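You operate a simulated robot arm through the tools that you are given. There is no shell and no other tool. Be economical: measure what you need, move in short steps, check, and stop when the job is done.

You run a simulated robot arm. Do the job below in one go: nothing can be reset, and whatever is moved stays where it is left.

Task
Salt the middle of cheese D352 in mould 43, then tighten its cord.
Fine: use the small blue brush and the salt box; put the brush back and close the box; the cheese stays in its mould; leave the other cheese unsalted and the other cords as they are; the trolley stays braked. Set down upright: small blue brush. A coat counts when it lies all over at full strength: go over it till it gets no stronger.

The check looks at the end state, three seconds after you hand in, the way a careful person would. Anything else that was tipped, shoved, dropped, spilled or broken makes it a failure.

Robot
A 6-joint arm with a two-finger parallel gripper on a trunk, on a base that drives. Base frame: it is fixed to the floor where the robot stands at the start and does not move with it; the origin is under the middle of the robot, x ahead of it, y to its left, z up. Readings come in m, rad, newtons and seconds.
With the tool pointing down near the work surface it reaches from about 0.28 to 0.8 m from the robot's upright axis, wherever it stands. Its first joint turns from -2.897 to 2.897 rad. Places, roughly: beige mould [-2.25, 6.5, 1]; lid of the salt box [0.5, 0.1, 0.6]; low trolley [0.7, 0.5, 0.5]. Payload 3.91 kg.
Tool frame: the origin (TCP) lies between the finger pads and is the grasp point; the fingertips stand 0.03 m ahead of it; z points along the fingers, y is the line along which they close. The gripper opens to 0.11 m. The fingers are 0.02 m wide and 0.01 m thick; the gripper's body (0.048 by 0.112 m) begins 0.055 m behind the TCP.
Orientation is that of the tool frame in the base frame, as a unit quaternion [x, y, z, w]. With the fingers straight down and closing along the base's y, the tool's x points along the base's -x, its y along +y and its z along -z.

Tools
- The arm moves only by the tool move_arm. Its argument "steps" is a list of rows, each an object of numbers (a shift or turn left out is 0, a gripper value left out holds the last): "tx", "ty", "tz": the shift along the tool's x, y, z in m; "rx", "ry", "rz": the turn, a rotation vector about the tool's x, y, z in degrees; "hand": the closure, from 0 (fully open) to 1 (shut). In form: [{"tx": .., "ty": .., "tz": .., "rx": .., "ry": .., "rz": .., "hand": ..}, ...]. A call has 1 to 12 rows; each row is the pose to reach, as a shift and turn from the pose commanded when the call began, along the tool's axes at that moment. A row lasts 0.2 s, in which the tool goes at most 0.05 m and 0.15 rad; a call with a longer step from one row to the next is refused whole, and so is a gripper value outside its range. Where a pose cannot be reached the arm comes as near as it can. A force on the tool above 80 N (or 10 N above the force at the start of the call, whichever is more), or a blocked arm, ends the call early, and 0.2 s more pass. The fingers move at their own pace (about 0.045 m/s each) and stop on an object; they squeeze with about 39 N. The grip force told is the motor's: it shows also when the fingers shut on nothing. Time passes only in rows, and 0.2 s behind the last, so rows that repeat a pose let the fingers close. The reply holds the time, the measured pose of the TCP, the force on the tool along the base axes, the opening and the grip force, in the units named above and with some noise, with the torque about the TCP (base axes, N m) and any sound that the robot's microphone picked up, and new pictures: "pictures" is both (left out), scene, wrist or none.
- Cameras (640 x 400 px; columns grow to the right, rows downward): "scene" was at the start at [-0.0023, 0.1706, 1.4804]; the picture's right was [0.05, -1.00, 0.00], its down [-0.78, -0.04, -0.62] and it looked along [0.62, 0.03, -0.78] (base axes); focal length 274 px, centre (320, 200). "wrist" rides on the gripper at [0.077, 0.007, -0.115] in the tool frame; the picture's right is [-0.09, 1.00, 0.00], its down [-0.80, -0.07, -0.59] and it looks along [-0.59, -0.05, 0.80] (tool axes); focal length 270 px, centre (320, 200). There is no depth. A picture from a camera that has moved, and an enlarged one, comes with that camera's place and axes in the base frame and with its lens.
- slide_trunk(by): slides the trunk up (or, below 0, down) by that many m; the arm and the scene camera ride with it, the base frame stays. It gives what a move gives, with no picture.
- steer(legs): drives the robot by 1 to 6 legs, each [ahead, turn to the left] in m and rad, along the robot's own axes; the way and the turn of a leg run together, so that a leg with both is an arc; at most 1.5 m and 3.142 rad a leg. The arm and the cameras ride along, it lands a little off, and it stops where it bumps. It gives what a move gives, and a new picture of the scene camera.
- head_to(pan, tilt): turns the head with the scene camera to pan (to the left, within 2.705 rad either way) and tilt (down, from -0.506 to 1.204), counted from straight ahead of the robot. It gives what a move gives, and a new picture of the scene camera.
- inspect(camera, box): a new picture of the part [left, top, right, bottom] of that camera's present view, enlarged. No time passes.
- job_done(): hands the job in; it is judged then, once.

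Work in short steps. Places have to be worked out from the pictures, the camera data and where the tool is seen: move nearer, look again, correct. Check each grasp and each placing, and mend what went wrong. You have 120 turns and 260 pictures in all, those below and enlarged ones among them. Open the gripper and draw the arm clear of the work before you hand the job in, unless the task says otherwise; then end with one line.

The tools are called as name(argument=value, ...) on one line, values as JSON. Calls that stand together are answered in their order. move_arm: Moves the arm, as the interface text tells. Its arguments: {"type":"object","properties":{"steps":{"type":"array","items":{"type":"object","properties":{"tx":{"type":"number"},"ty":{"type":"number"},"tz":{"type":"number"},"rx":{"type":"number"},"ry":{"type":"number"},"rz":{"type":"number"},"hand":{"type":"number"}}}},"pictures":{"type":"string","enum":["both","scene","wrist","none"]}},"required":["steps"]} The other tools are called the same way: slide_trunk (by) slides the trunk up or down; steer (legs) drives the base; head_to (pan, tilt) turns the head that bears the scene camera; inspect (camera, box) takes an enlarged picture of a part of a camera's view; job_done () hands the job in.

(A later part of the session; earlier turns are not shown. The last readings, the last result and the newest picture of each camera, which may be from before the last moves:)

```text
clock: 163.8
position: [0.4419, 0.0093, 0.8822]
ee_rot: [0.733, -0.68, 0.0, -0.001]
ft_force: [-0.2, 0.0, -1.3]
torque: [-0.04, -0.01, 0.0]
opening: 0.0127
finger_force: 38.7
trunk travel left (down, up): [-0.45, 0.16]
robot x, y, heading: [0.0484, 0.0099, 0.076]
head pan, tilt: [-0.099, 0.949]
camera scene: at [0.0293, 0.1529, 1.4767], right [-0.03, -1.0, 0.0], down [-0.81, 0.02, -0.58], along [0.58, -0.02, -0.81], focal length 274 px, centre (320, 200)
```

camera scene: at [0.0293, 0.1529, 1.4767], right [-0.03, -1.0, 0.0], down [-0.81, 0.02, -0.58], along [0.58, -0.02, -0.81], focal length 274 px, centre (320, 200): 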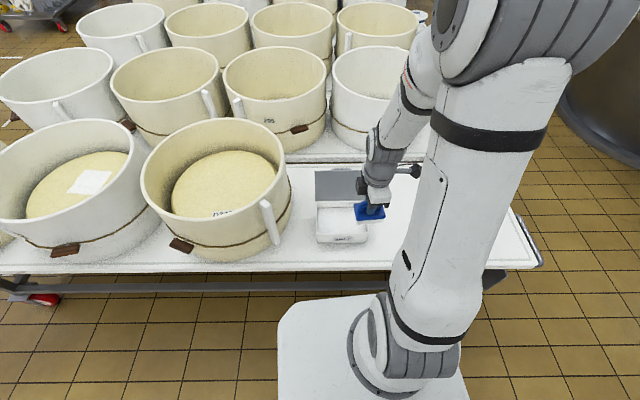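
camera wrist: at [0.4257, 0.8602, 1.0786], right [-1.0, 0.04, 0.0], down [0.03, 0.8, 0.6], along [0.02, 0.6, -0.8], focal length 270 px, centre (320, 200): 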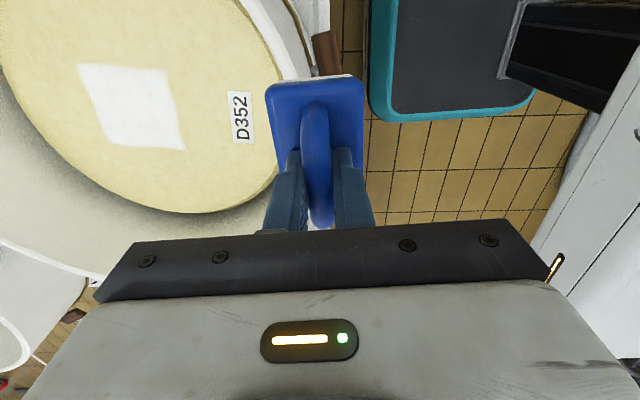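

I bring the brush above its original place (0.515, -0.156), undoing the 4.7° yaw, down to z≈0.68.

move_arm(steps=[{"tx": 0.04, "ty": -0.015, "rz": 2}, {"tx": 0.08, "ty": -0.03, "rz": 4}, {"tx": 0.12, "ty": -0.045, "rz": 4.7}, {"tx": 0.155, "ty": -0.06, "rz": 4.7}, {"tx": 0.1703, "ty": -0.0605, "rz": 4.7, "tz": 0.03}, {"tx": 0.1703, "ty": -0.0605, "rz": 4.7, "tz": 0.075}, {"tx": 0.1703, "ty": -0.0605, "rz": 4.7, "tz": 0.12}, {"tx": 0.1703, "ty": -0.0605, "rz": 4.7, "tz": 0.165}, {"tx": 0.1703, "ty": -0.0605, "rz": 4.7, "tz": 0.205}, {"tx": 0.1703, "ty": -0.0605, "rz": 4.7, "tz": 0.205}], pictures="both")

inspect(camera="scene", box=[310, 150, 450, 260])

```text
clock: 166.0
position: [0.5148, -0.1555, 0.6789]
ee_rot: [-0.705, 0.709, 0.0, 0.001]
ft_force: [0.9, -0.5, -1.7]
torque: [-0.02, 0.01, 0.0]
opening: 0.0125
finger_force: 38.8
trunk travel left (down, up): [-0.45, 0.16]
robot x, y, heading: [0.0458, 0.008, 0.071]
head pan, tilt: [-0.099, 0.949]
camera scene: at [0.0295, 0.1527, 1.4766], right [-0.03, -1.0, 0.0], down [-0.81, 0.02, -0.58], along [0.58, -0.01, -0.81], focal length 274 px, centre (320, 200)
camera wrist: at [0.5067, -0.2327, 0.7935], right [-1.0, 0.09, 0.0], down [0.08, 0.8, 0.6], along [0.06, 0.59, -0.8], focal length 270 px, centre (320, 200)
```

scene: 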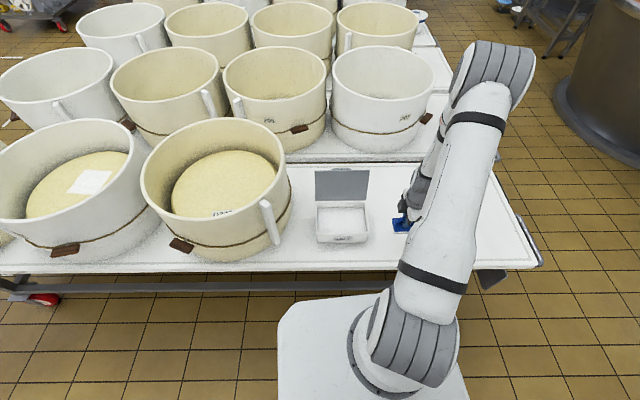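
wrist: 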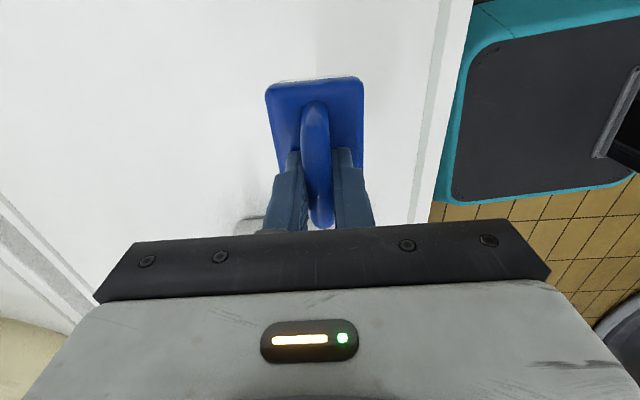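

```text
3.64 times, centred on (380, 205) of scene
camera zoom: at [0.0295, 0.1527, 1.4766], right [-0.03, -1.0, 0.0], down [-0.81, 0.02, -0.58], along [0.58, -0.01, -0.81], focal length 998 px, centre (102, 182)
```

zoom: 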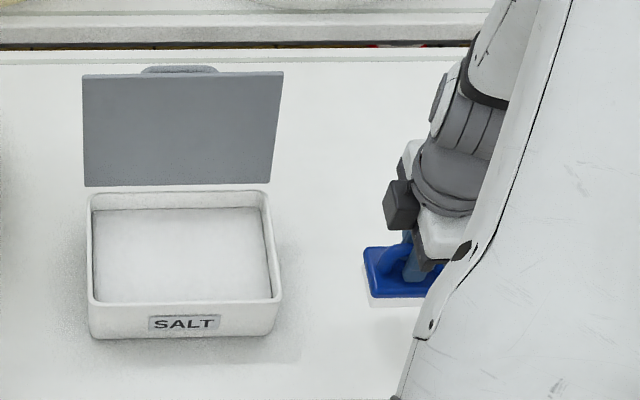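

Lower gently to the table.

move_arm(steps=[{"tz": 0.02}, {"tz": 0.04}, {"tz": 0.052}, {"tz": 0.056}, {"tz": 0.059}, {"tz": 0.061}], pictures="none")

```text
clock: 167.4
position: [0.5151, -0.155, 0.6174]
ee_rot: [-0.706, 0.709, 0.0, 0.0]
ft_force: [-1.1, 2.2, 9.9]
torque: [0.04, 0.03, -0.01]
opening: 0.0128
finger_force: 39.3
trunk travel left (down, up): [-0.45, 0.16]
robot x, y, heading: [0.0457, 0.0073, 0.075]
head pan, tilt: [-0.099, 0.949]
```

It stands on the table (10 N). I open and rise straight up.

move_arm(steps=[{"hand": 0.8}, {"hand": 0.6}, {"hand": 0.5}, {"hand": 0.5, "tz": -0.02}, {"hand": 0.5, "tz": -0.05}, {"hand": 0.5, "tz": -0.09}, {"hand": 0.5, "tz": -0.13}, {"hand": 0.5, "tz": -0.17}, {"tz": -0.21}, {"tz": -0.25}, {"tz": -0.25}], pictures="both")

inspect(camera="wrist", box=[240, 0, 400, 140])

```text
clock: 169.8
position: [0.5149, -0.1562, 0.8657]
ee_rot: [-0.705, 0.709, 0.001, 0.0]
ft_force: [-0.7, 0.1, 0.4]
torque: [0.01, -0.01, 0.02]
opening: 0.055
finger_force: 0.1
trunk travel left (down, up): [-0.45, 0.16]
robot x, y, heading: [0.0459, 0.014, 0.077]
head pan, tilt: [-0.099, 0.949]
camera scene: at [0.0291, 0.153, 1.4766], right [-0.03, -1.0, 0.0], down [-0.81, 0.02, -0.58], along [0.58, -0.02, -0.81], focal length 274 px, centre (320, 200)
camera wrist: at [0.5075, -0.2341, 0.9823], right [-1.0, 0.09, 0.0], down [0.08, 0.8, 0.6], along [0.06, 0.59, -0.8], focal length 270 px, centre (320, 200)
```

scene: 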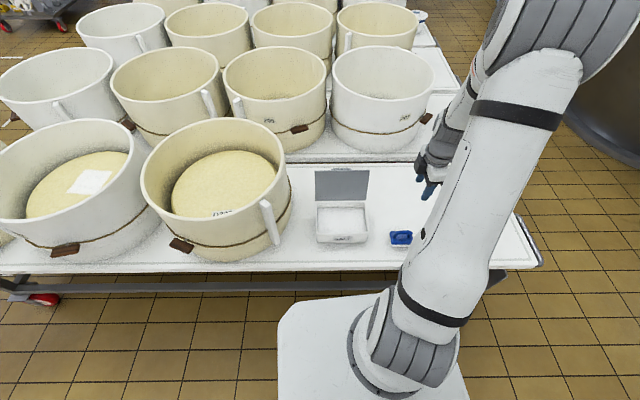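
wrist: 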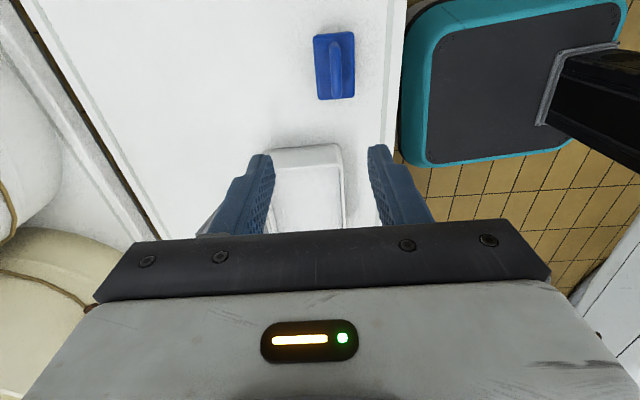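

```text
2.86 times, centred on (320, 70) of wrist
camera zoom: at [0.5075, -0.2341, 0.9823], right [-1.0, 0.09, 0.0], down [0.08, 0.8, 0.6], along [0.06, 0.59, -0.8], focal length 772 px, centre (320, 571)
```

zoom: 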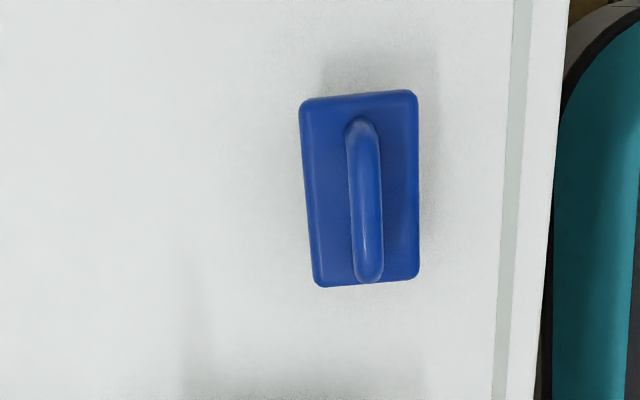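

The brush stands upright at its old place. Now the lid: I retrace the opening in reverse, first going behind it at height.

move_arm(steps=[{"tx": -0.025, "ty": -0.03, "tz": -0.01, "hand": 0.7}, {"tx": -0.05, "ty": -0.06, "tz": -0.02}, {"tx": -0.08, "ty": -0.09, "tz": -0.03}, {"tx": -0.11, "ty": -0.12, "tz": -0.03}, {"tx": -0.14, "ty": -0.15, "tz": -0.03}, {"tx": -0.17, "ty": -0.18, "tz": -0.03}, {"tx": -0.195, "ty": -0.21, "tz": -0.03}, {"tx": -0.214, "ty": -0.24, "tz": -0.03}, {"tx": -0.214, "ty": -0.24, "tz": -0.03}], pictures="wrist")

move_arm(steps=[{"rx": -7}, {"rx": -14, "ty": 0.005}, {"rx": -21, "ty": 0.01, "tz": 0.01}, {"rx": -27, "ty": 0.019, "tz": 0.03}, {"rx": -27, "ty": 0.019, "tz": 0.05}, {"rx": -27, "ty": 0.019, "tz": 0.05}], pictures="wrist")

inspect(camera="scene", box=[290, 120, 420, 250])

```text
clock: 171.8
position: [0.7592, 0.0552, 0.8964]
ee_rot: [-0.705, 0.709, 0.001, 0.001]
ft_force: [0.3, -0.4, -0.3]
torque: [0.02, 0.01, 0.0]
opening: 0.0328
finger_force: 0.0
trunk travel left (down, up): [-0.45, 0.16]
robot x, y, heading: [0.0448, 0.009, 0.072]
head pan, tilt: [-0.099, 0.949]
camera wrist: at [0.751, -0.0224, 1.0115], right [-1.0, 0.09, 0.0], down [0.08, 0.8, 0.6], along [0.06, 0.59, -0.8], focal length 270 px, centre (320, 200)
```

wrist: 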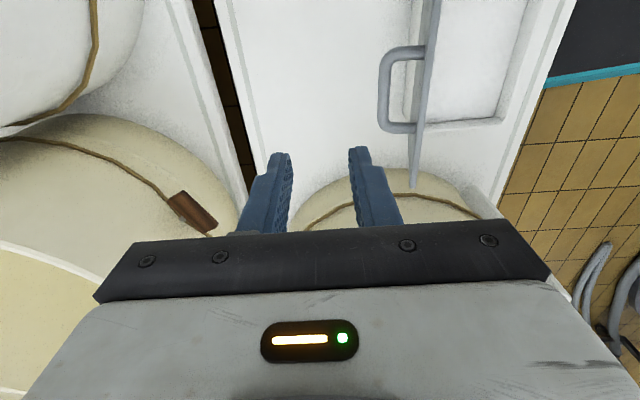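

```text
clock: 173.2
position: [0.7372, 0.056, 0.8465]
ee_rot: [-0.686, 0.688, 0.167, -0.165]
ft_force: [0.0, 0.2, -0.3]
torque: [0.0, 0.01, 0.0]
opening: 0.0331
finger_force: 0.1
trunk travel left (down, up): [-0.45, 0.16]
robot x, y, heading: [0.0464, 0.0134, 0.075]
head pan, tilt: [-0.099, 0.949]
camera wrist: at [0.7824, -0.0221, 0.9528], right [-0.89, 0.09, 0.45], down [0.34, 0.8, 0.5], along [-0.32, 0.6, -0.74], focal length 270 px, centre (320, 200)
```

wrist: 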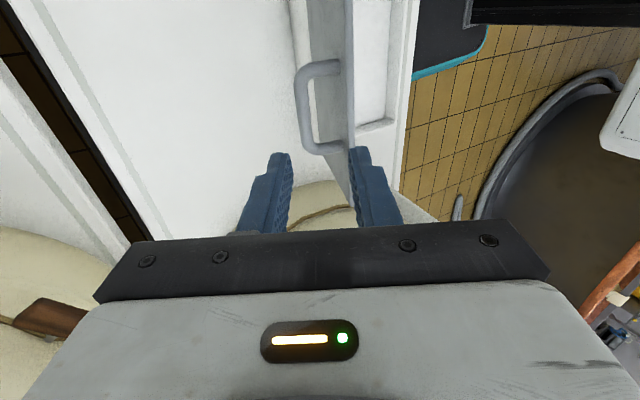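

```text
3.08 times, centred on (355, 185) of scene
camera zoom: at [0.0294, 0.1529, 1.4766], right [-0.03, -1.0, 0.0], down [-0.81, 0.02, -0.58], along [0.58, -0.02, -0.81], focal length 844 px, centre (212, 246)
```

zoom: 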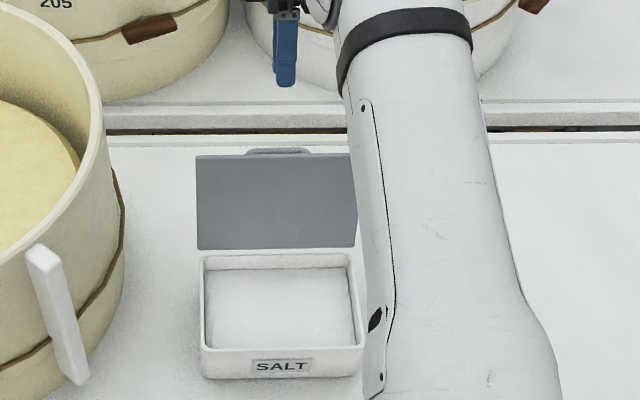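

Positions match the earlier withdrawal line. I descend along the tool axis so the bar comes between the fingers.

move_arm(steps=[{"tz": 0.03, "ty": 0.001}, {"tz": 0.06, "ty": 0.002}, {"tz": 0.08, "ty": 0.002}, {"tz": 0.102, "ty": 0.002}, {"tz": 0.102, "ty": 0.002}], pictures="wrist")

inspect(camera="scene", box=[290, 120, 420, 250])

```text
clock: 174.2
position: [0.702, 0.0558, 0.7794]
ee_rot: [-0.687, 0.692, 0.158, -0.155]
ft_force: [11.6, -0.7, 42.8]
torque: [-0.38, 1.32, 0.1]
opening: 0.0368
finger_force: 4.1
trunk travel left (down, up): [-0.45, 0.16]
robot x, y, heading: [0.0452, 0.0085, 0.076]
head pan, tilt: [-0.099, 0.949]
stopped in row 5: the force on the tool passed its limit at 99 N (the readings are from after the stop); the commanded pose is now the measured one
camera wrist: at [0.7427, -0.0211, 0.8863], right [-0.9, 0.09, 0.43], down [0.32, 0.8, 0.51], along [-0.3, 0.6, -0.75], focal length 270 px, centre (320, 200)
```

wrist: 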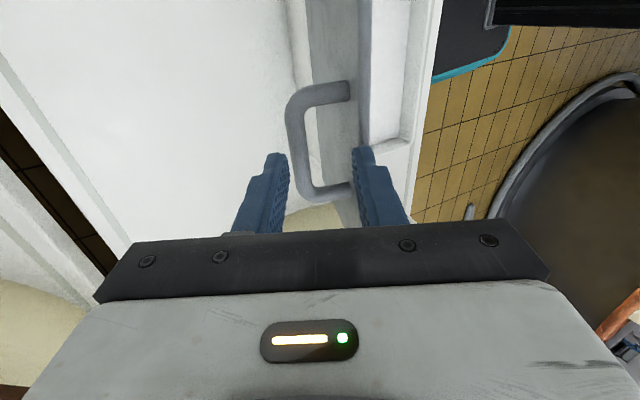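

```text
3.08 times, centred on (355, 185) of scene
camera zoom: at [0.0291, 0.1526, 1.4771], right [-0.03, -1.0, 0.0], down [-0.81, 0.02, -0.58], along [0.58, -0.01, -0.81], focal length 844 px, centre (212, 246)
```

zoom: 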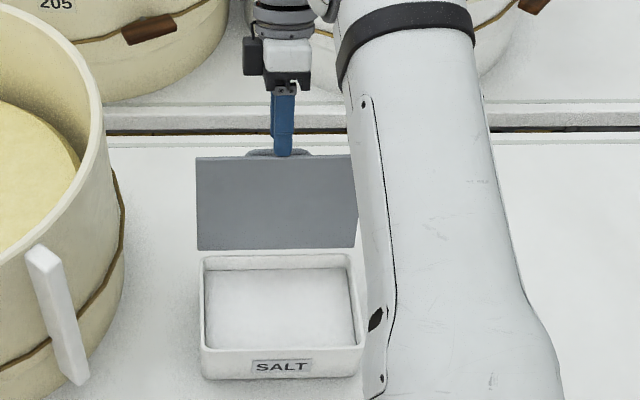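

The near finger landed on the lid's edge. I back off 2 cm, shift 1 cm toward +x so that finger enters the gap, and descend again.

move_arm(steps=[{"tz": -0.01}, {"tz": -0.025}, {"tz": -0.025, "ty": -0.011}, {"tz": -0.01, "ty": -0.011}, {"tz": 0.0, "ty": -0.011}, {"tz": 0.008, "ty": -0.011}, {"tz": 0.015, "ty": -0.011}], pictures="wrist")

```text
clock: 175.8
position: [0.7014, 0.0552, 0.7534]
ee_rot: [-0.687, 0.69, 0.161, -0.158]
ft_force: [-0.2, -0.9, -1.0]
torque: [0.02, -0.01, 0.0]
opening: 0.0328
finger_force: 0.0
trunk travel left (down, up): [-0.45, 0.16]
robot x, y, heading: [0.0441, 0.013, 0.076]
head pan, tilt: [-0.099, 0.949]
camera wrist: at [0.7439, -0.0213, 0.8611], right [-0.89, 0.09, 0.44], down [0.33, 0.8, 0.51], along [-0.3, 0.6, -0.74], focal length 270 px, centre (320, 200)
```

wrist: 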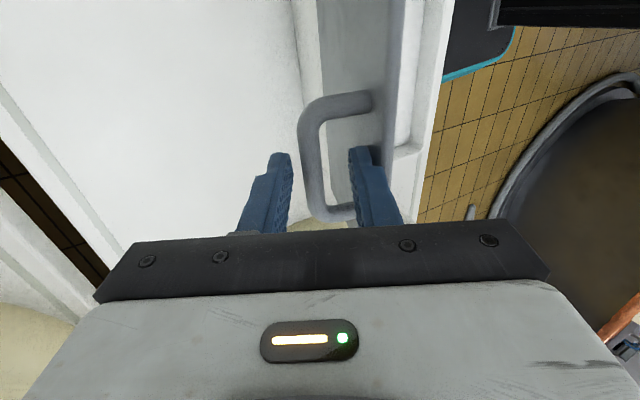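

The bar is between the fingers now. I push it back toward closing with loose fingers, to around lid 75°.

move_arm(steps=[{"ty": 0.012, "tz": 0.004}, {"ty": 0.0223, "tz": 0.009}, {"ty": 0.032, "tz": 0.014}, {"ty": 0.041, "tz": 0.019}, {"ty": 0.053, "tz": 0.024}, {"ty": 0.0655, "tz": 0.027}, {"ty": 0.0655, "tz": 0.027}], pictures="wrist")

inspect(camera="scene", box=[290, 120, 420, 250])

```text
clock: 177.4
position: [0.6306, 0.0567, 0.7593]
ee_rot: [-0.687, 0.691, 0.161, -0.158]
ft_force: [0.5, -0.4, -0.1]
torque: [-0.01, -0.03, 0.04]
opening: 0.0334
finger_force: 0.4
trunk travel left (down, up): [-0.45, 0.16]
robot x, y, heading: [0.0456, 0.0134, 0.072]
head pan, tilt: [-0.099, 0.949]
camera wrist: at [0.6723, -0.0208, 0.8659], right [-0.89, 0.09, 0.44], down [0.33, 0.8, 0.51], along [-0.3, 0.6, -0.74], focal length 270 px, centre (320, 200)
```

wrist: 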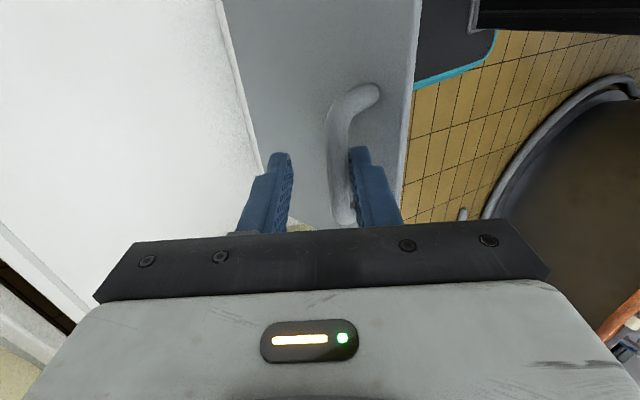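

```text
3.08 times, centred on (355, 185) of scene
camera zoom: at [0.0294, 0.1529, 1.4766], right [-0.03, -1.0, 0.0], down [-0.81, 0.02, -0.58], along [0.58, -0.02, -0.81], focal length 844 px, centre (212, 246)
```

zoom: 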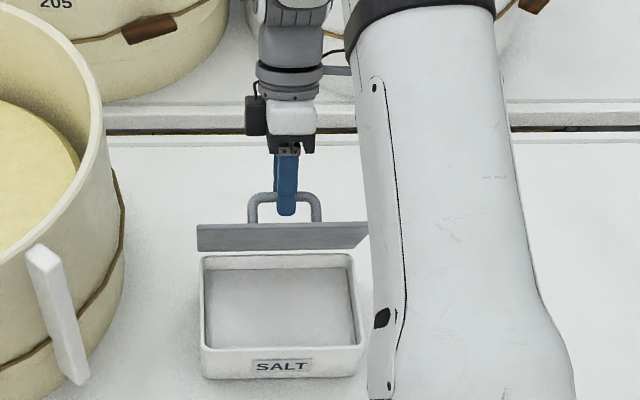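

Lid ~65°, leaning on the near finger. I grip the bar.

move_arm(steps=[{"hand": 1}, {"hand": 1}, {"hand": 1}, {"hand": 1}], pictures="wrist")

inspect(camera="scene", box=[290, 120, 420, 250])

```text
clock: 178.4
position: [0.6291, 0.058, 0.7601]
ee_rot: [-0.687, 0.691, 0.161, -0.158]
ft_force: [-0.5, 0.5, 3.5]
torque: [-0.17, 0.05, -0.39]
opening: 0.0112
finger_force: 38.6
trunk travel left (down, up): [-0.45, 0.16]
robot x, y, heading: [0.0461, 0.0106, 0.072]
head pan, tilt: [-0.099, 0.949]
camera wrist: at [0.6723, -0.0208, 0.866], right [-0.89, 0.09, 0.44], down [0.33, 0.8, 0.51], along [-0.3, 0.6, -0.74], focal length 270 px, centre (320, 200)
```

wrist: 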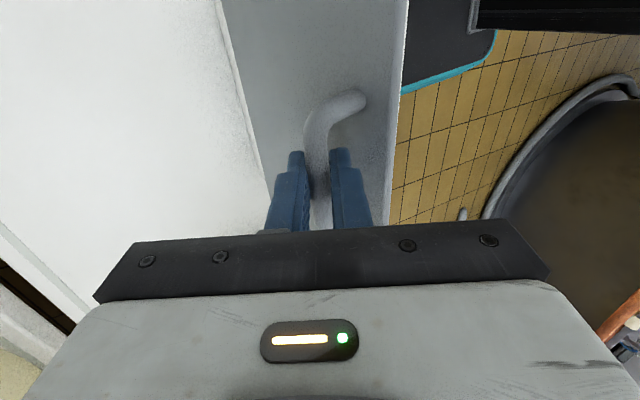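

```text
3.08 times, centred on (355, 185) of scene
camera zoom: at [0.0292, 0.153, 1.4766], right [-0.03, -1.0, 0.0], down [-0.81, 0.02, -0.58], along [0.58, -0.02, -0.81], focal length 844 px, centre (212, 246)
```

zoom: 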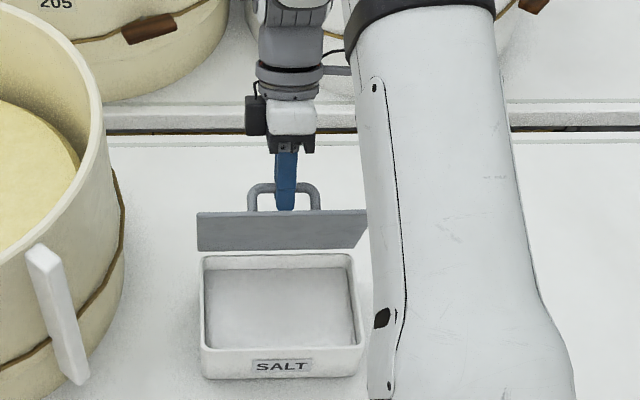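

Gripped, lid ~70°. I swing it down along the arc, first half.

move_arm(steps=[{"ty": 0.0135, "tz": 0.0055, "rx": 3}, {"ty": 0.0269, "tz": 0.011, "rx": 6}, {"ty": 0.0426, "tz": 0.0198, "rx": 9}, {"ty": 0.0548, "tz": 0.0313, "rx": 12}, {"ty": 0.0643, "tz": 0.046, "rx": 16}, {"ty": 0.0712, "tz": 0.0616, "rx": 19}, {"ty": 0.0712, "tz": 0.0616, "rx": 19}], pictures="wrist")

inspect(camera="scene", box=[290, 120, 420, 250])

```text
clock: 180.0
position: [0.5375, 0.0574, 0.7374]
ee_rot: [-0.704, 0.708, 0.045, -0.042]
ft_force: [-8.9, -1.4, 12.1]
torque: [-0.02, 0.08, 0.07]
opening: 0.0112
finger_force: 39.3
trunk travel left (down, up): [-0.45, 0.16]
robot x, y, heading: [0.0454, 0.0101, 0.074]
head pan, tilt: [-0.099, 0.949]
camera wrist: at [0.5429, -0.0199, 0.8521], right [-0.99, 0.09, 0.12], down [0.15, 0.8, 0.58], along [-0.04, 0.59, -0.8], focal length 270 px, centre (320, 200)
```

wrist: 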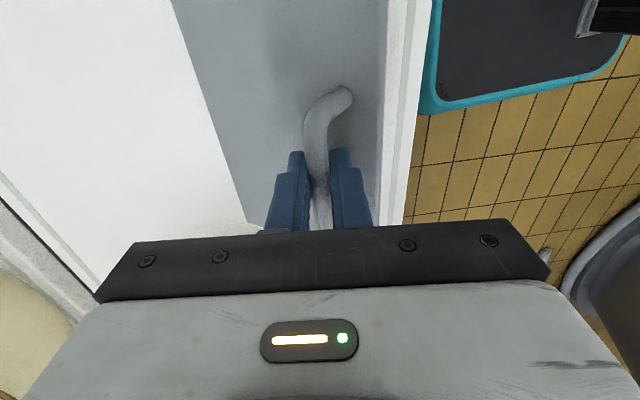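

```text
3.08 times, centred on (355, 185) of scene
camera zoom: at [0.0274, 0.1527, 1.4768], right [-0.03, -1.0, 0.0], down [-0.81, 0.02, -0.58], along [0.58, -0.01, -0.81], focal length 844 px, centre (212, 246)
```

zoom: 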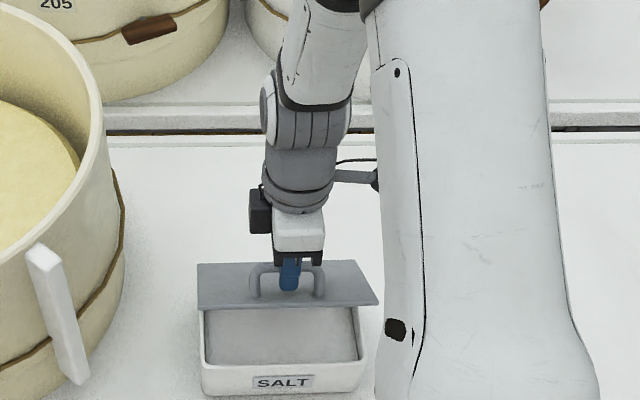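

The box also slid back toward its original spot. I finish the arc down.

move_arm(steps=[{"ty": 0.0095, "tz": 0.006, "rx": 2}, {"ty": 0.0186, "tz": 0.0124, "rx": 4}, {"ty": 0.0298, "tz": 0.0278, "rx": 7}, {"ty": 0.0349, "tz": 0.0436, "rx": 7}, {"ty": 0.0381, "tz": 0.0591, "rx": 7}, {"ty": 0.0388, "tz": 0.069, "rx": 7}, {"ty": 0.0388, "tz": 0.069, "rx": 7}], pictures="wrist")

inspect(camera="scene", box=[290, 120, 420, 250])

```text
clock: 181.6
position: [0.493, 0.0586, 0.6714]
ee_rot: [-0.705, 0.71, 0.001, 0.001]
ft_force: [-5.5, -2.7, 19.7]
torque: [0.04, 0.04, 0.1]
opening: 0.0112
finger_force: 39.3
trunk travel left (down, up): [-0.45, 0.16]
robot x, y, heading: [0.0481, 0.013, 0.071]
head pan, tilt: [-0.099, 0.949]
camera wrist: at [0.4837, -0.0192, 0.7872], right [-1.0, 0.09, 0.0], down [0.08, 0.8, 0.6], along [0.06, 0.59, -0.8], focal length 270 px, centre (320, 200)
```

wrist: 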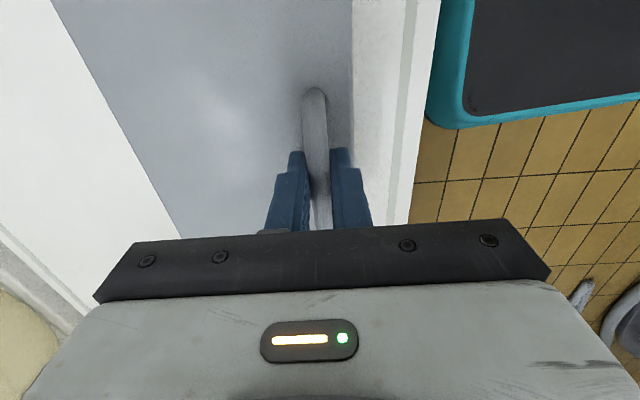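

```text
3.08 times, centred on (355, 185) of scene
camera zoom: at [0.0274, 0.1526, 1.4769], right [-0.03, -1.0, 0.0], down [-0.81, 0.02, -0.58], along [0.58, -0.01, -0.81], focal length 844 px, centre (212, 246)
```

zoom: 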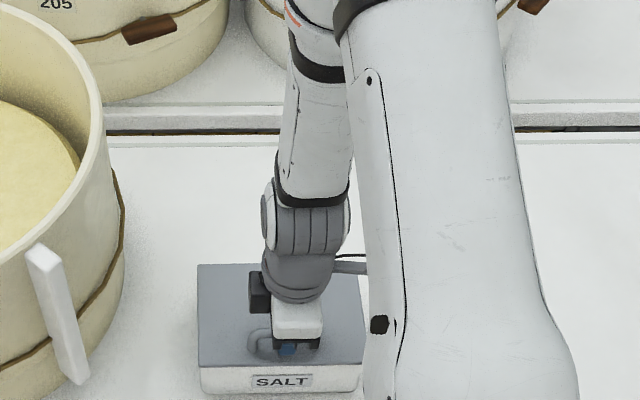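

Lid is closed; the box sits ~1 cm further back than at the start. I ease the pressure, drag it back 1 cm, then release and rise.

move_arm(steps=[{"tz": -0.003}, {"tz": -0.003, "ty": 0.005}, {"tz": -0.003, "ty": 0.01}, {"tz": -0.003, "ty": 0.01, "hand": 0.8}, {"tz": -0.003, "ty": 0.01, "hand": 0.6}, {"tz": -0.003, "ty": 0.01, "hand": 0.5}, {"tz": -0.02, "ty": 0.01, "hand": 0.5}, {"tz": -0.05, "ty": 0.01}, {"tz": -0.09, "ty": 0.01}, {"tz": -0.13, "ty": 0.01}, {"tz": -0.17, "ty": 0.01}, {"tz": -0.2, "ty": 0.01}], pictures="both")

inspect(camera="wrist", box=[180, 0, 420, 180])

```text
clock: 184.2
position: [0.484, 0.0577, 0.8707]
ee_rot: [-0.705, 0.709, 0.003, 0.0]
ft_force: [0.1, -0.1, 0.6]
torque: [-0.01, 0.03, -0.03]
opening: 0.0551
finger_force: 0.0
trunk travel left (down, up): [-0.45, 0.16]
robot x, y, heading: [0.0422, 0.0109, 0.075]
head pan, tilt: [-0.099, 0.949]
camera scene: at [0.0289, 0.1529, 1.4766], right [-0.03, -1.0, 0.0], down [-0.81, 0.02, -0.58], along [0.58, -0.01, -0.81], focal length 274 px, centre (320, 200)
camera wrist: at [0.4751, -0.0202, 0.9865], right [-1.0, 0.09, 0.0], down [0.08, 0.8, 0.6], along [0.05, 0.59, -0.8], focal length 270 px, centre (320, 200)
```

scene: 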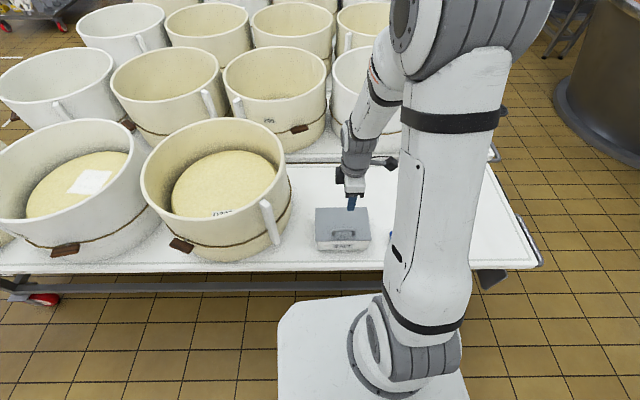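
wrist: 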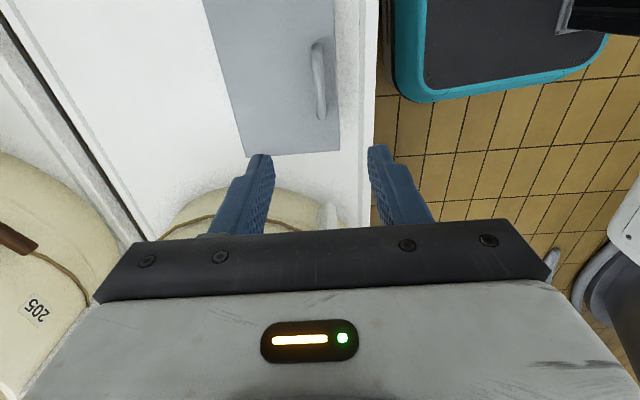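

```text
2.22 times, centred on (300, 90) of wrist
camera zoom: at [0.4751, -0.0202, 0.9865], right [-1.0, 0.09, 0.0], down [0.08, 0.8, 0.6], along [0.05, 0.59, -0.8], focal length 601 px, centre (364, 444)
```

zoom: 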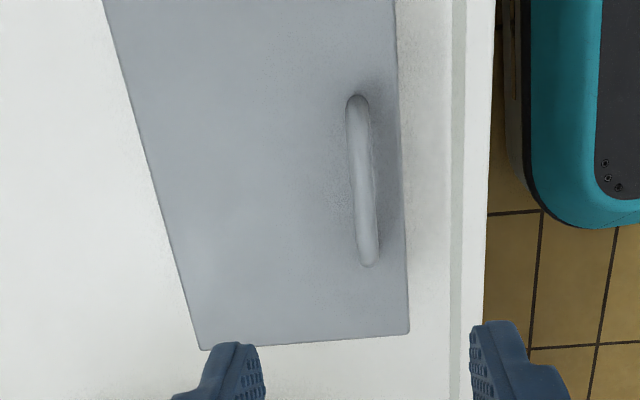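

Box closed and handle in place. I raise/retract the arm and drive to mould 43 for the cord.

move_arm(steps=[{"tz": -0.03, "ty": 0.02}, {"tz": -0.06, "ty": 0.04}, {"tz": -0.09, "ty": 0.06}, {"tz": -0.1, "ty": 0.08}], pictures="none")

steer(legs=[[-0.24, 0], [0, 1.496], [0.95, 0], [0, -1.571], [0.16, 0]])

inspect(camera="scene", box=[220, 160, 480, 340])

```text
clock: 185.2
position: [0.4011, 0.0575, 0.9753]
ee_rot: [-0.705, 0.709, 0.002, 0.001]
ft_force: [-0.4, 1.1, -0.4]
torque: [-0.01, -0.05, 0.03]
opening: 0.0552
finger_force: 0.1
trunk travel left (down, up): [-0.45, 0.16]
robot x, y, heading: [0.0431, 0.0114, 0.072]
head pan, tilt: [-0.099, 0.949]
```

```text
clock: 200.1
position: [0.3136, 0.9634, 0.9722]
ee_rot: [-0.68, 0.733, 0.003, 0.0]
ft_force: [1.0, 0.5, -0.1]
torque: [0.02, 0.04, -0.01]
opening: 0.0549
finger_force: 0.1
trunk travel left (down, up): [-0.45, 0.16]
robot x, y, heading: [-0.0486, 0.9483, -0.004]
head pan, tilt: [-0.099, 0.949]
camera scene: at [-0.0506, 1.0896, 1.4767], right [-0.11, -0.99, 0.0], down [-0.81, 0.09, -0.58], along [0.58, -0.06, -0.81], focal length 274 px, centre (320, 200)
```

scene: 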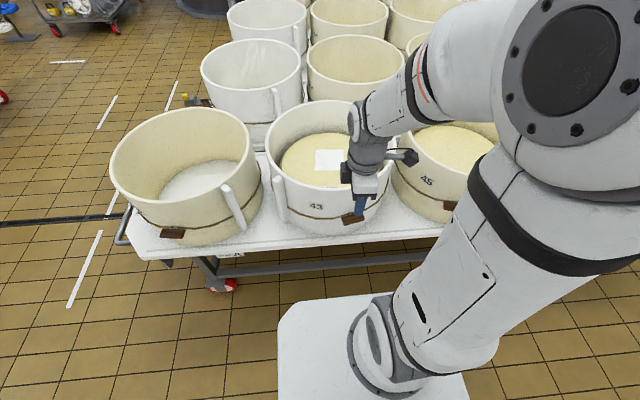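

```text
2.22 times, centred on (350, 250) of scene
camera zoom: at [-0.0506, 1.0896, 1.4767], right [-0.11, -0.99, 0.0], down [-0.81, 0.09, -0.58], along [0.58, -0.06, -0.81], focal length 610 px, centre (253, 89)
```

zoom: 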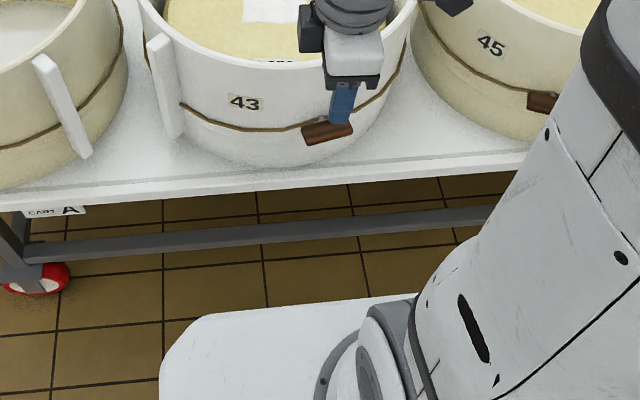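

I rotate the wrist so its camera looks toward +x at the toggle (≈(0.45, 0.92, 0.64)) from in front.

move_arm(steps=[{"tx": 0.004, "ty": 0.005, "tz": 0.01, "rz": 7.14}, {"tx": 0.008, "ty": 0.01, "tz": 0.02, "rz": 14.28}, {"tx": 0.012, "ty": 0.015, "tz": 0.03, "rz": 21.42}, {"tx": 0.016, "ty": 0.02, "tz": 0.04, "rz": 28.56}, {"tx": 0.02, "ty": 0.025, "tz": 0.05, "rz": 35.7}, {"tx": 0.024, "ty": 0.03, "tz": 0.06, "rz": 42.84}, {"tx": 0.028, "ty": 0.035, "tz": 0.07, "rz": 49.98}, {"tx": 0.032, "ty": 0.04, "tz": 0.08, "rz": 57.12}, {"tx": 0.036, "ty": 0.045, "tz": 0.09, "rz": 64.26}, {"tx": 0.04, "ty": 0.05, "tz": 0.1, "rz": 71.4}, {"tx": 0.044, "ty": 0.055, "tz": 0.11, "rz": 78.54}, {"tx": 0.0476, "ty": 0.0596, "tz": 0.12, "rz": 85.7}], pictures="both")

inspect(camera="wrist", box=[220, 60, 420, 230])

```text
clock: 202.7
position: [0.302, 0.9145, 0.858]
ee_rot: [0.003, 1.0, 0.002, -0.003]
ft_force: [0.4, 0.1, -0.4]
torque: [0.0, 0.03, 0.02]
opening: 0.0551
finger_force: 0.1
out of reach, approached as far as the arm can: row 6, 7, 8, 9, 10, 11, 12
trunk travel left (down, up): [-0.45, 0.16]
robot x, y, heading: [-0.045, 0.9464, -0.005]
head pan, tilt: [-0.099, 0.949]
camera scene: at [-0.0524, 1.0895, 1.4766], right [-0.11, -0.99, 0.0], down [-0.81, 0.09, -0.58], along [0.58, -0.06, -0.81], focal length 274 px, centre (320, 200)
camera wrist: at [0.2246, 0.921, 0.9742], right [0.09, 1.0, 0.0], down [0.8, -0.08, 0.59], along [0.59, -0.05, -0.81], focal length 270 px, centre (320, 200)
```

scene: 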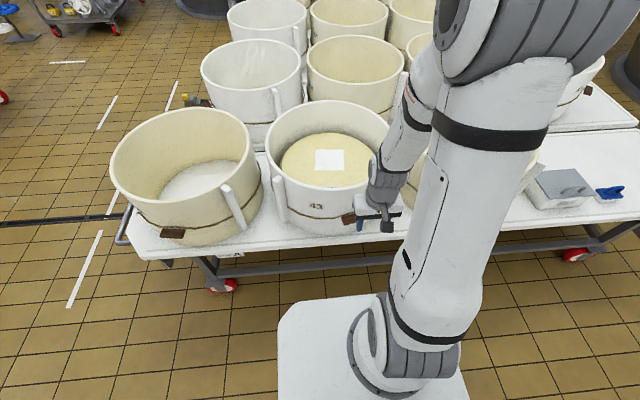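
wrist: 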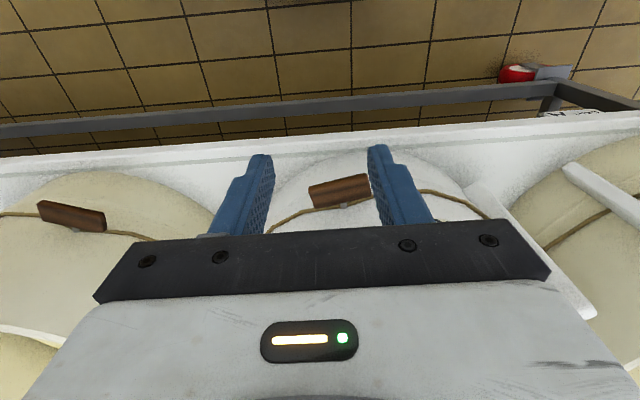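

```text
2.35 times, centred on (320, 145) of wrist
camera zoom: at [0.2246, 0.921, 0.9742], right [0.09, 1.0, 0.0], down [0.8, -0.08, 0.59], along [0.59, -0.05, -0.81], focal length 636 px, centre (320, 329)
```

zoom: 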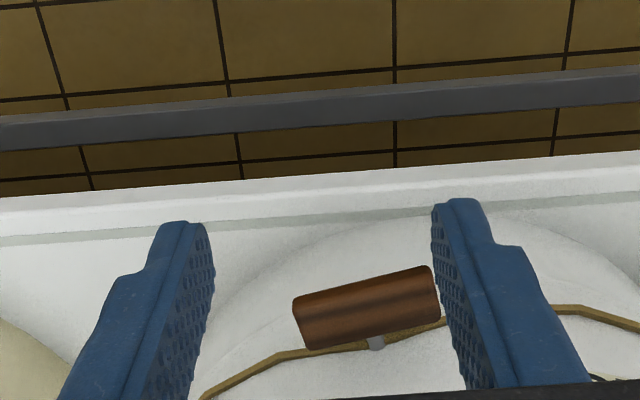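

Both cameras agree: toggle centre ≈(0.416, 0.930, 0.697), a ~7.6 cm wooden bar on a radial pin, to be turned like a windlass. I back the base up 0.2 m to make room for a horizontal grasp.

steer(legs=[[-0.22, 0]])

move_arm(steps=[{"tx": -0.0167, "tz": 0.0125, "ry": -7.5}, {"tx": -0.0333, "tz": 0.025, "ry": -15}, {"tx": -0.05, "tz": 0.0375, "ry": -22.5}, {"tx": -0.0667, "tz": 0.05, "ry": -30}, {"tx": -0.0833, "tz": 0.0625, "ry": -37.5}, {"tx": -0.1, "tz": 0.075, "ry": -45}, {"tx": -0.1167, "tz": 0.0875, "ry": -52.5}, {"tx": -0.1333, "tz": 0.1, "ry": -60}, {"tx": -0.15, "tz": 0.1125, "ry": -67.5}, {"tx": -0.1667, "tz": 0.125, "ry": -75}, {"tx": -0.1833, "tz": 0.1375, "ry": -82.5}, {"tx": -0.2, "tz": 0.15, "ry": -90}], pictures="both")

```text
clock: 204.4
position: [0.0814, 0.9162, 0.8593]
ee_rot: [0.0, 1.0, 0.003, -0.002]
ft_force: [0.2, 0.5, -0.5]
torque: [-0.02, -0.02, 0.05]
opening: 0.0552
finger_force: 0.0
trunk travel left (down, up): [-0.45, 0.16]
robot x, y, heading: [-0.2651, 0.9476, -0.007]
head pan, tilt: [-0.099, 0.949]
camera scene: at [-0.2741, 1.0908, 1.4766], right [-0.1, -0.99, 0.0], down [-0.81, 0.09, -0.58], along [0.58, -0.06, -0.81], focal length 274 px, centre (320, 200)
```

scene: 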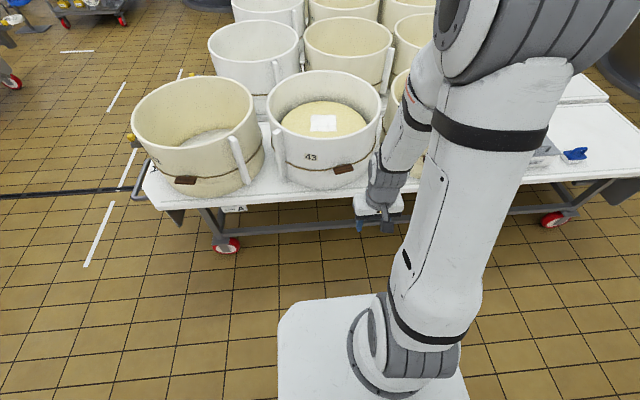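

```text
clock: 207.0
position: [0.3363, 0.8711, 0.7226]
ee_rot: [0.057, 0.717, 0.078, 0.691]
ft_force: [-0.1, 0.2, 0.5]
torque: [0.01, 0.01, 0.0]
opening: 0.0549
finger_force: 0.1
out of reach, approached as far as the arm can: row 1, 2, 3, 4, 5, 6, 7, 8, 9, 10, 11, 12
trunk travel left (down, up): [-0.45, 0.16]
robot x, y, heading: [-0.2712, 0.9454, 0.002]
head pan, tilt: [-0.099, 0.949]
camera scene: at [-0.2732, 1.0907, 1.4767], right [-0.1, -0.99, 0.0], down [-0.81, 0.09, -0.58], along [0.58, -0.06, -0.81], focal length 274 px, centre (320, 200)
camera wrist: at [0.2183, 0.8878, 0.6523], right [-0.02, 0.96, 0.28], down [-0.56, -0.24, 0.79], along [0.83, -0.14, 0.54], focal length 270 px, centre (320, 200)
```

scene: 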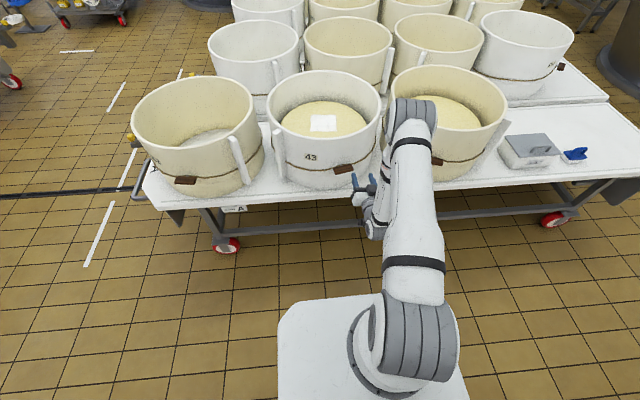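
wrist: 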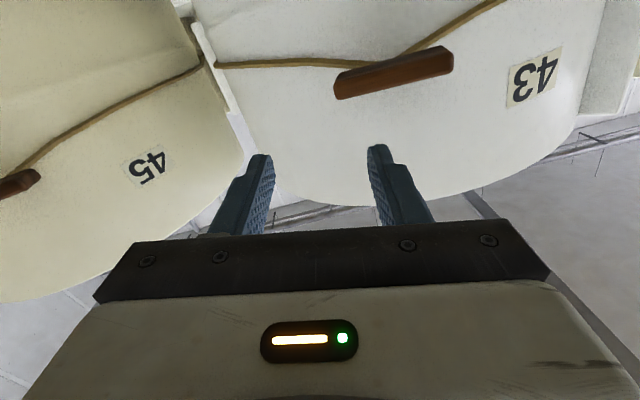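

Toggle from this view: level bar, centre (0.416, 0.930, 0.696), ends y 0.893–0.966; consistent. The arm fell short of the commanded pose, so I send a null move to see what pose it holds as command.

move_arm(steps=[{"tz": 0.03}, {"tz": 0.04}], pictures="none")

```text
clock: 207.6
position: [0.3756, 0.8664, 0.7212]
ee_rot: [0.053, 0.717, 0.083, 0.69]
ft_force: [-0.2, 0.3, 0.3]
torque: [0.0, 0.04, 0.02]
opening: 0.0549
finger_force: 0.1
out of reach, approached as far as the arm can: row 1, 2
trunk travel left (down, up): [-0.45, 0.16]
robot x, y, heading: [-0.2707, 0.9489, -0.004]
head pan, tilt: [-0.099, 0.949]
```

Some wrist limit binds because the shoulder is high. I back away 0.15 m, lower the trunk 0.25 m, and raise the hand back so the forearm is flatter.

steer(legs=[[-0.15, 0]])

slide_trunk(by=-0.25)

move_arm(steps=[{"tx": -0.04, "ty": 0.01}, {"tx": -0.08, "ty": 0.02}, {"tx": -0.12, "ty": 0.03}, {"tx": -0.16, "ty": 0.04}, {"tx": -0.2, "ty": 0.04, "rz": -5}, {"tx": -0.23, "ty": 0.04, "rz": -10}, {"tx": -0.23, "ty": 0.04, "rz": -11}], pictures="both")

```text
clock: 209.0
position: [0.2258, 0.8655, 0.7202]
ee_rot: [0.054, 0.717, 0.082, 0.69]
ft_force: [-0.7, 0.1, -0.2]
torque: [-0.04, -0.02, -0.07]
opening: 0.0549
finger_force: 0.1
trunk travel left (down, up): [-0.45, 0.16]
robot x, y, heading: [-0.4178, 0.9511, -0.009]
head pan, tilt: [-0.099, 0.949]
camera scene: at [-0.4227, 1.0916, 1.4766], right [-0.11, -0.99, 0.0], down [-0.81, 0.09, -0.58], along [0.58, -0.06, -0.81], focal length 274 px, centre (320, 200)
```

scene: 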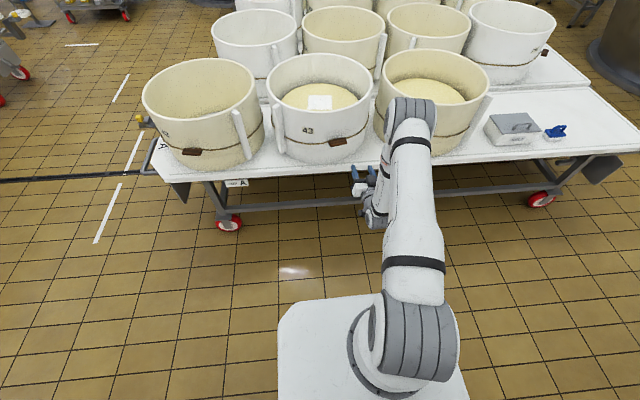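

```text
clock: 211.6
position: [0.2264, 0.8656, 0.471]
ee_rot: [0.053, 0.717, 0.081, 0.69]
ft_force: [-0.4, -0.3, 0.7]
torque: [0.03, 0.02, -0.01]
opening: 0.0552
finger_force: 0.0
trunk travel left (down, up): [-0.2, 0.41]
robot x, y, heading: [-0.4213, 0.9506, -0.007]
head pan, tilt: [-0.099, 0.949]
```

```text
clock: 213.2
position: [0.239, 0.8579, 0.7007]
ee_rot: [0.004, 0.72, 0.037, 0.693]
ft_force: [-0.6, 0.2, -0.1]
torque: [-0.01, 0.02, -0.03]
opening: 0.0549
finger_force: 0.0
out of reach, approached as far as the arm can: row 3, 4, 6, 7
trunk travel left (down, up): [-0.2, 0.41]
robot x, y, heading: [-0.4191, 0.9503, -0.007]
head pan, tilt: [-0.099, 0.949]
camera scene: at [-0.4227, 1.0917, 1.2266], right [-0.11, -0.99, 0.0], down [-0.81, 0.09, -0.58], along [0.58, -0.06, -0.81], focal length 274 px, centre (320, 200)
camera wrist: at [0.1204, 0.8635, 0.6295], right [-0.04, 0.99, 0.15], down [-0.56, -0.15, 0.82], along [0.83, -0.05, 0.56], focal length 270 px, centre (320, 200)
```

scene: 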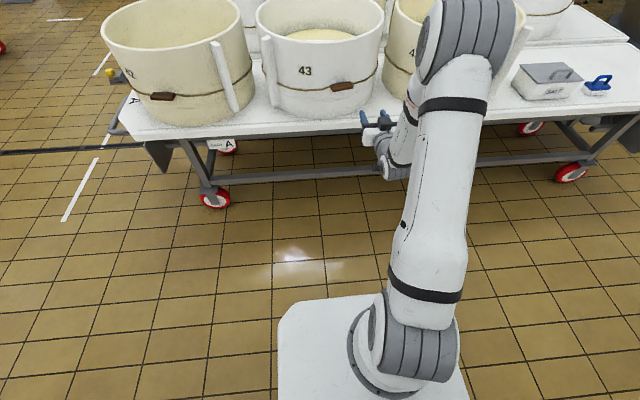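
wrist: 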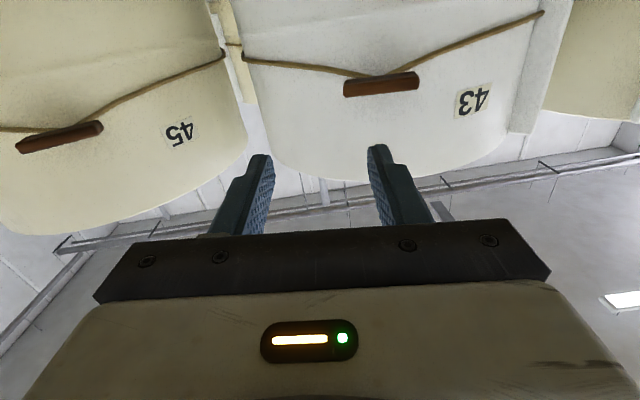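

Now the hand is almost horizontal (yaw 3°). I shift left toward the toggle and yaw ~6° more, and see whether the limits allow it.

move_arm(steps=[{"ty": 0.02, "tz": 0.02, "rx": -2, "hand": 0.2}, {"ty": 0.04, "tz": 0.04, "rx": -4, "hand": 0}, {"ty": 0.058, "tz": 0.06, "rx": -6, "hand": 0}, {"ty": 0.058, "tz": 0.07, "rx": -7, "hand": 0}, {"ty": 0.058, "tz": 0.07, "rx": -7, "hand": 0}], pictures="wrist")

```text
clock: 214.4
position: [0.3068, 0.9181, 0.7005]
ee_rot: [-0.038, 0.716, 0.082, 0.692]
ft_force: [-0.3, 0.4, -0.4]
torque: [-0.02, 0.01, -0.01]
opening: 0.11
finger_force: 0.1
trunk travel left (down, up): [-0.2, 0.41]
robot x, y, heading: [-0.4171, 0.9445, -0.006]
head pan, tilt: [-0.099, 0.949]
camera wrist: at [0.1881, 0.9105, 0.6278], right [-0.16, 0.97, 0.15], down [-0.54, -0.22, 0.81], along [0.82, 0.05, 0.56], focal length 270 px, centre (320, 200)
```

wrist: 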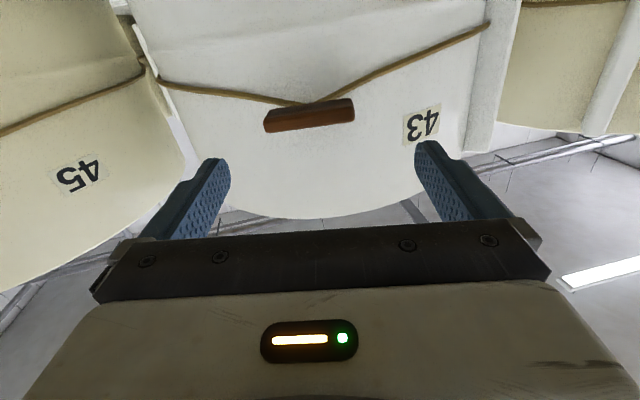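

Reached: hand points along the toggle's pin (yaw 9.8°). I level the roll and advance, fingers open around the bar ends.

move_arm(steps=[{"ty": -0.003, "tz": 0.02, "rz": -3.7}, {"ty": -0.005, "tz": 0.045, "rz": -3.7}, {"ty": -0.006, "tz": 0.065, "rz": -3.7}, {"ty": -0.006, "tz": 0.065, "rz": -3.7}], pictures="both")

inspect(camera="wrist", box=[180, 40, 460, 240])

```text
clock: 215.4
position: [0.37, 0.9229, 0.6978]
ee_rot: [-0.061, 0.715, 0.06, 0.694]
ft_force: [0.5, 0.8, 0.3]
torque: [0.02, 0.02, 0.0]
opening: 0.1101
finger_force: 0.0
trunk travel left (down, up): [-0.2, 0.41]
robot x, y, heading: [-0.4142, 0.9475, -0.012]
head pan, tilt: [-0.099, 0.949]
camera scene: at [-0.4226, 1.0916, 1.2266], right [-0.11, -0.99, 0.0], down [-0.81, 0.09, -0.58], along [0.58, -0.06, -0.81], focal length 274 px, centre (320, 200)
camera wrist: at [0.2535, 0.9107, 0.6246], right [-0.17, 0.98, 0.09], down [-0.55, -0.17, 0.82], along [0.82, 0.09, 0.57], focal length 270 px, centre (320, 200)
```

scene: 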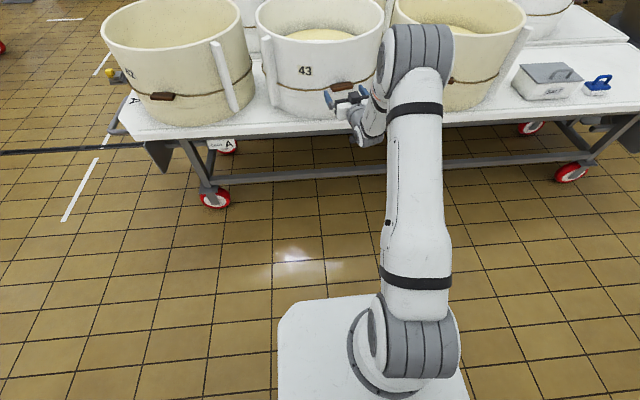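
wrist: 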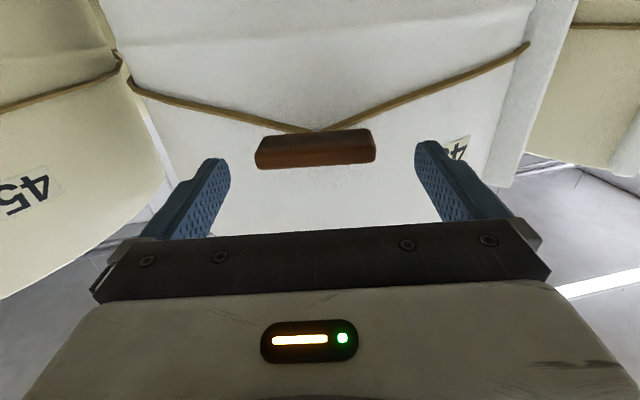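

```text
2.00 times, centred on (320, 140) of wrist
camera zoom: at [0.2535, 0.9107, 0.6246], right [-0.17, 0.98, 0.09], down [-0.55, -0.17, 0.82], along [0.82, 0.09, 0.57], focal length 541 px, centre (320, 320)
```

zoom: 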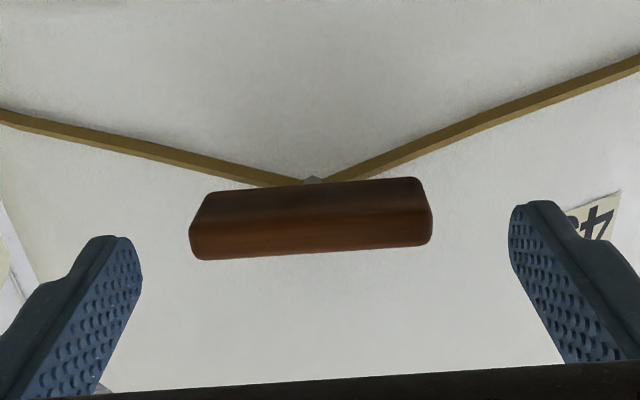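

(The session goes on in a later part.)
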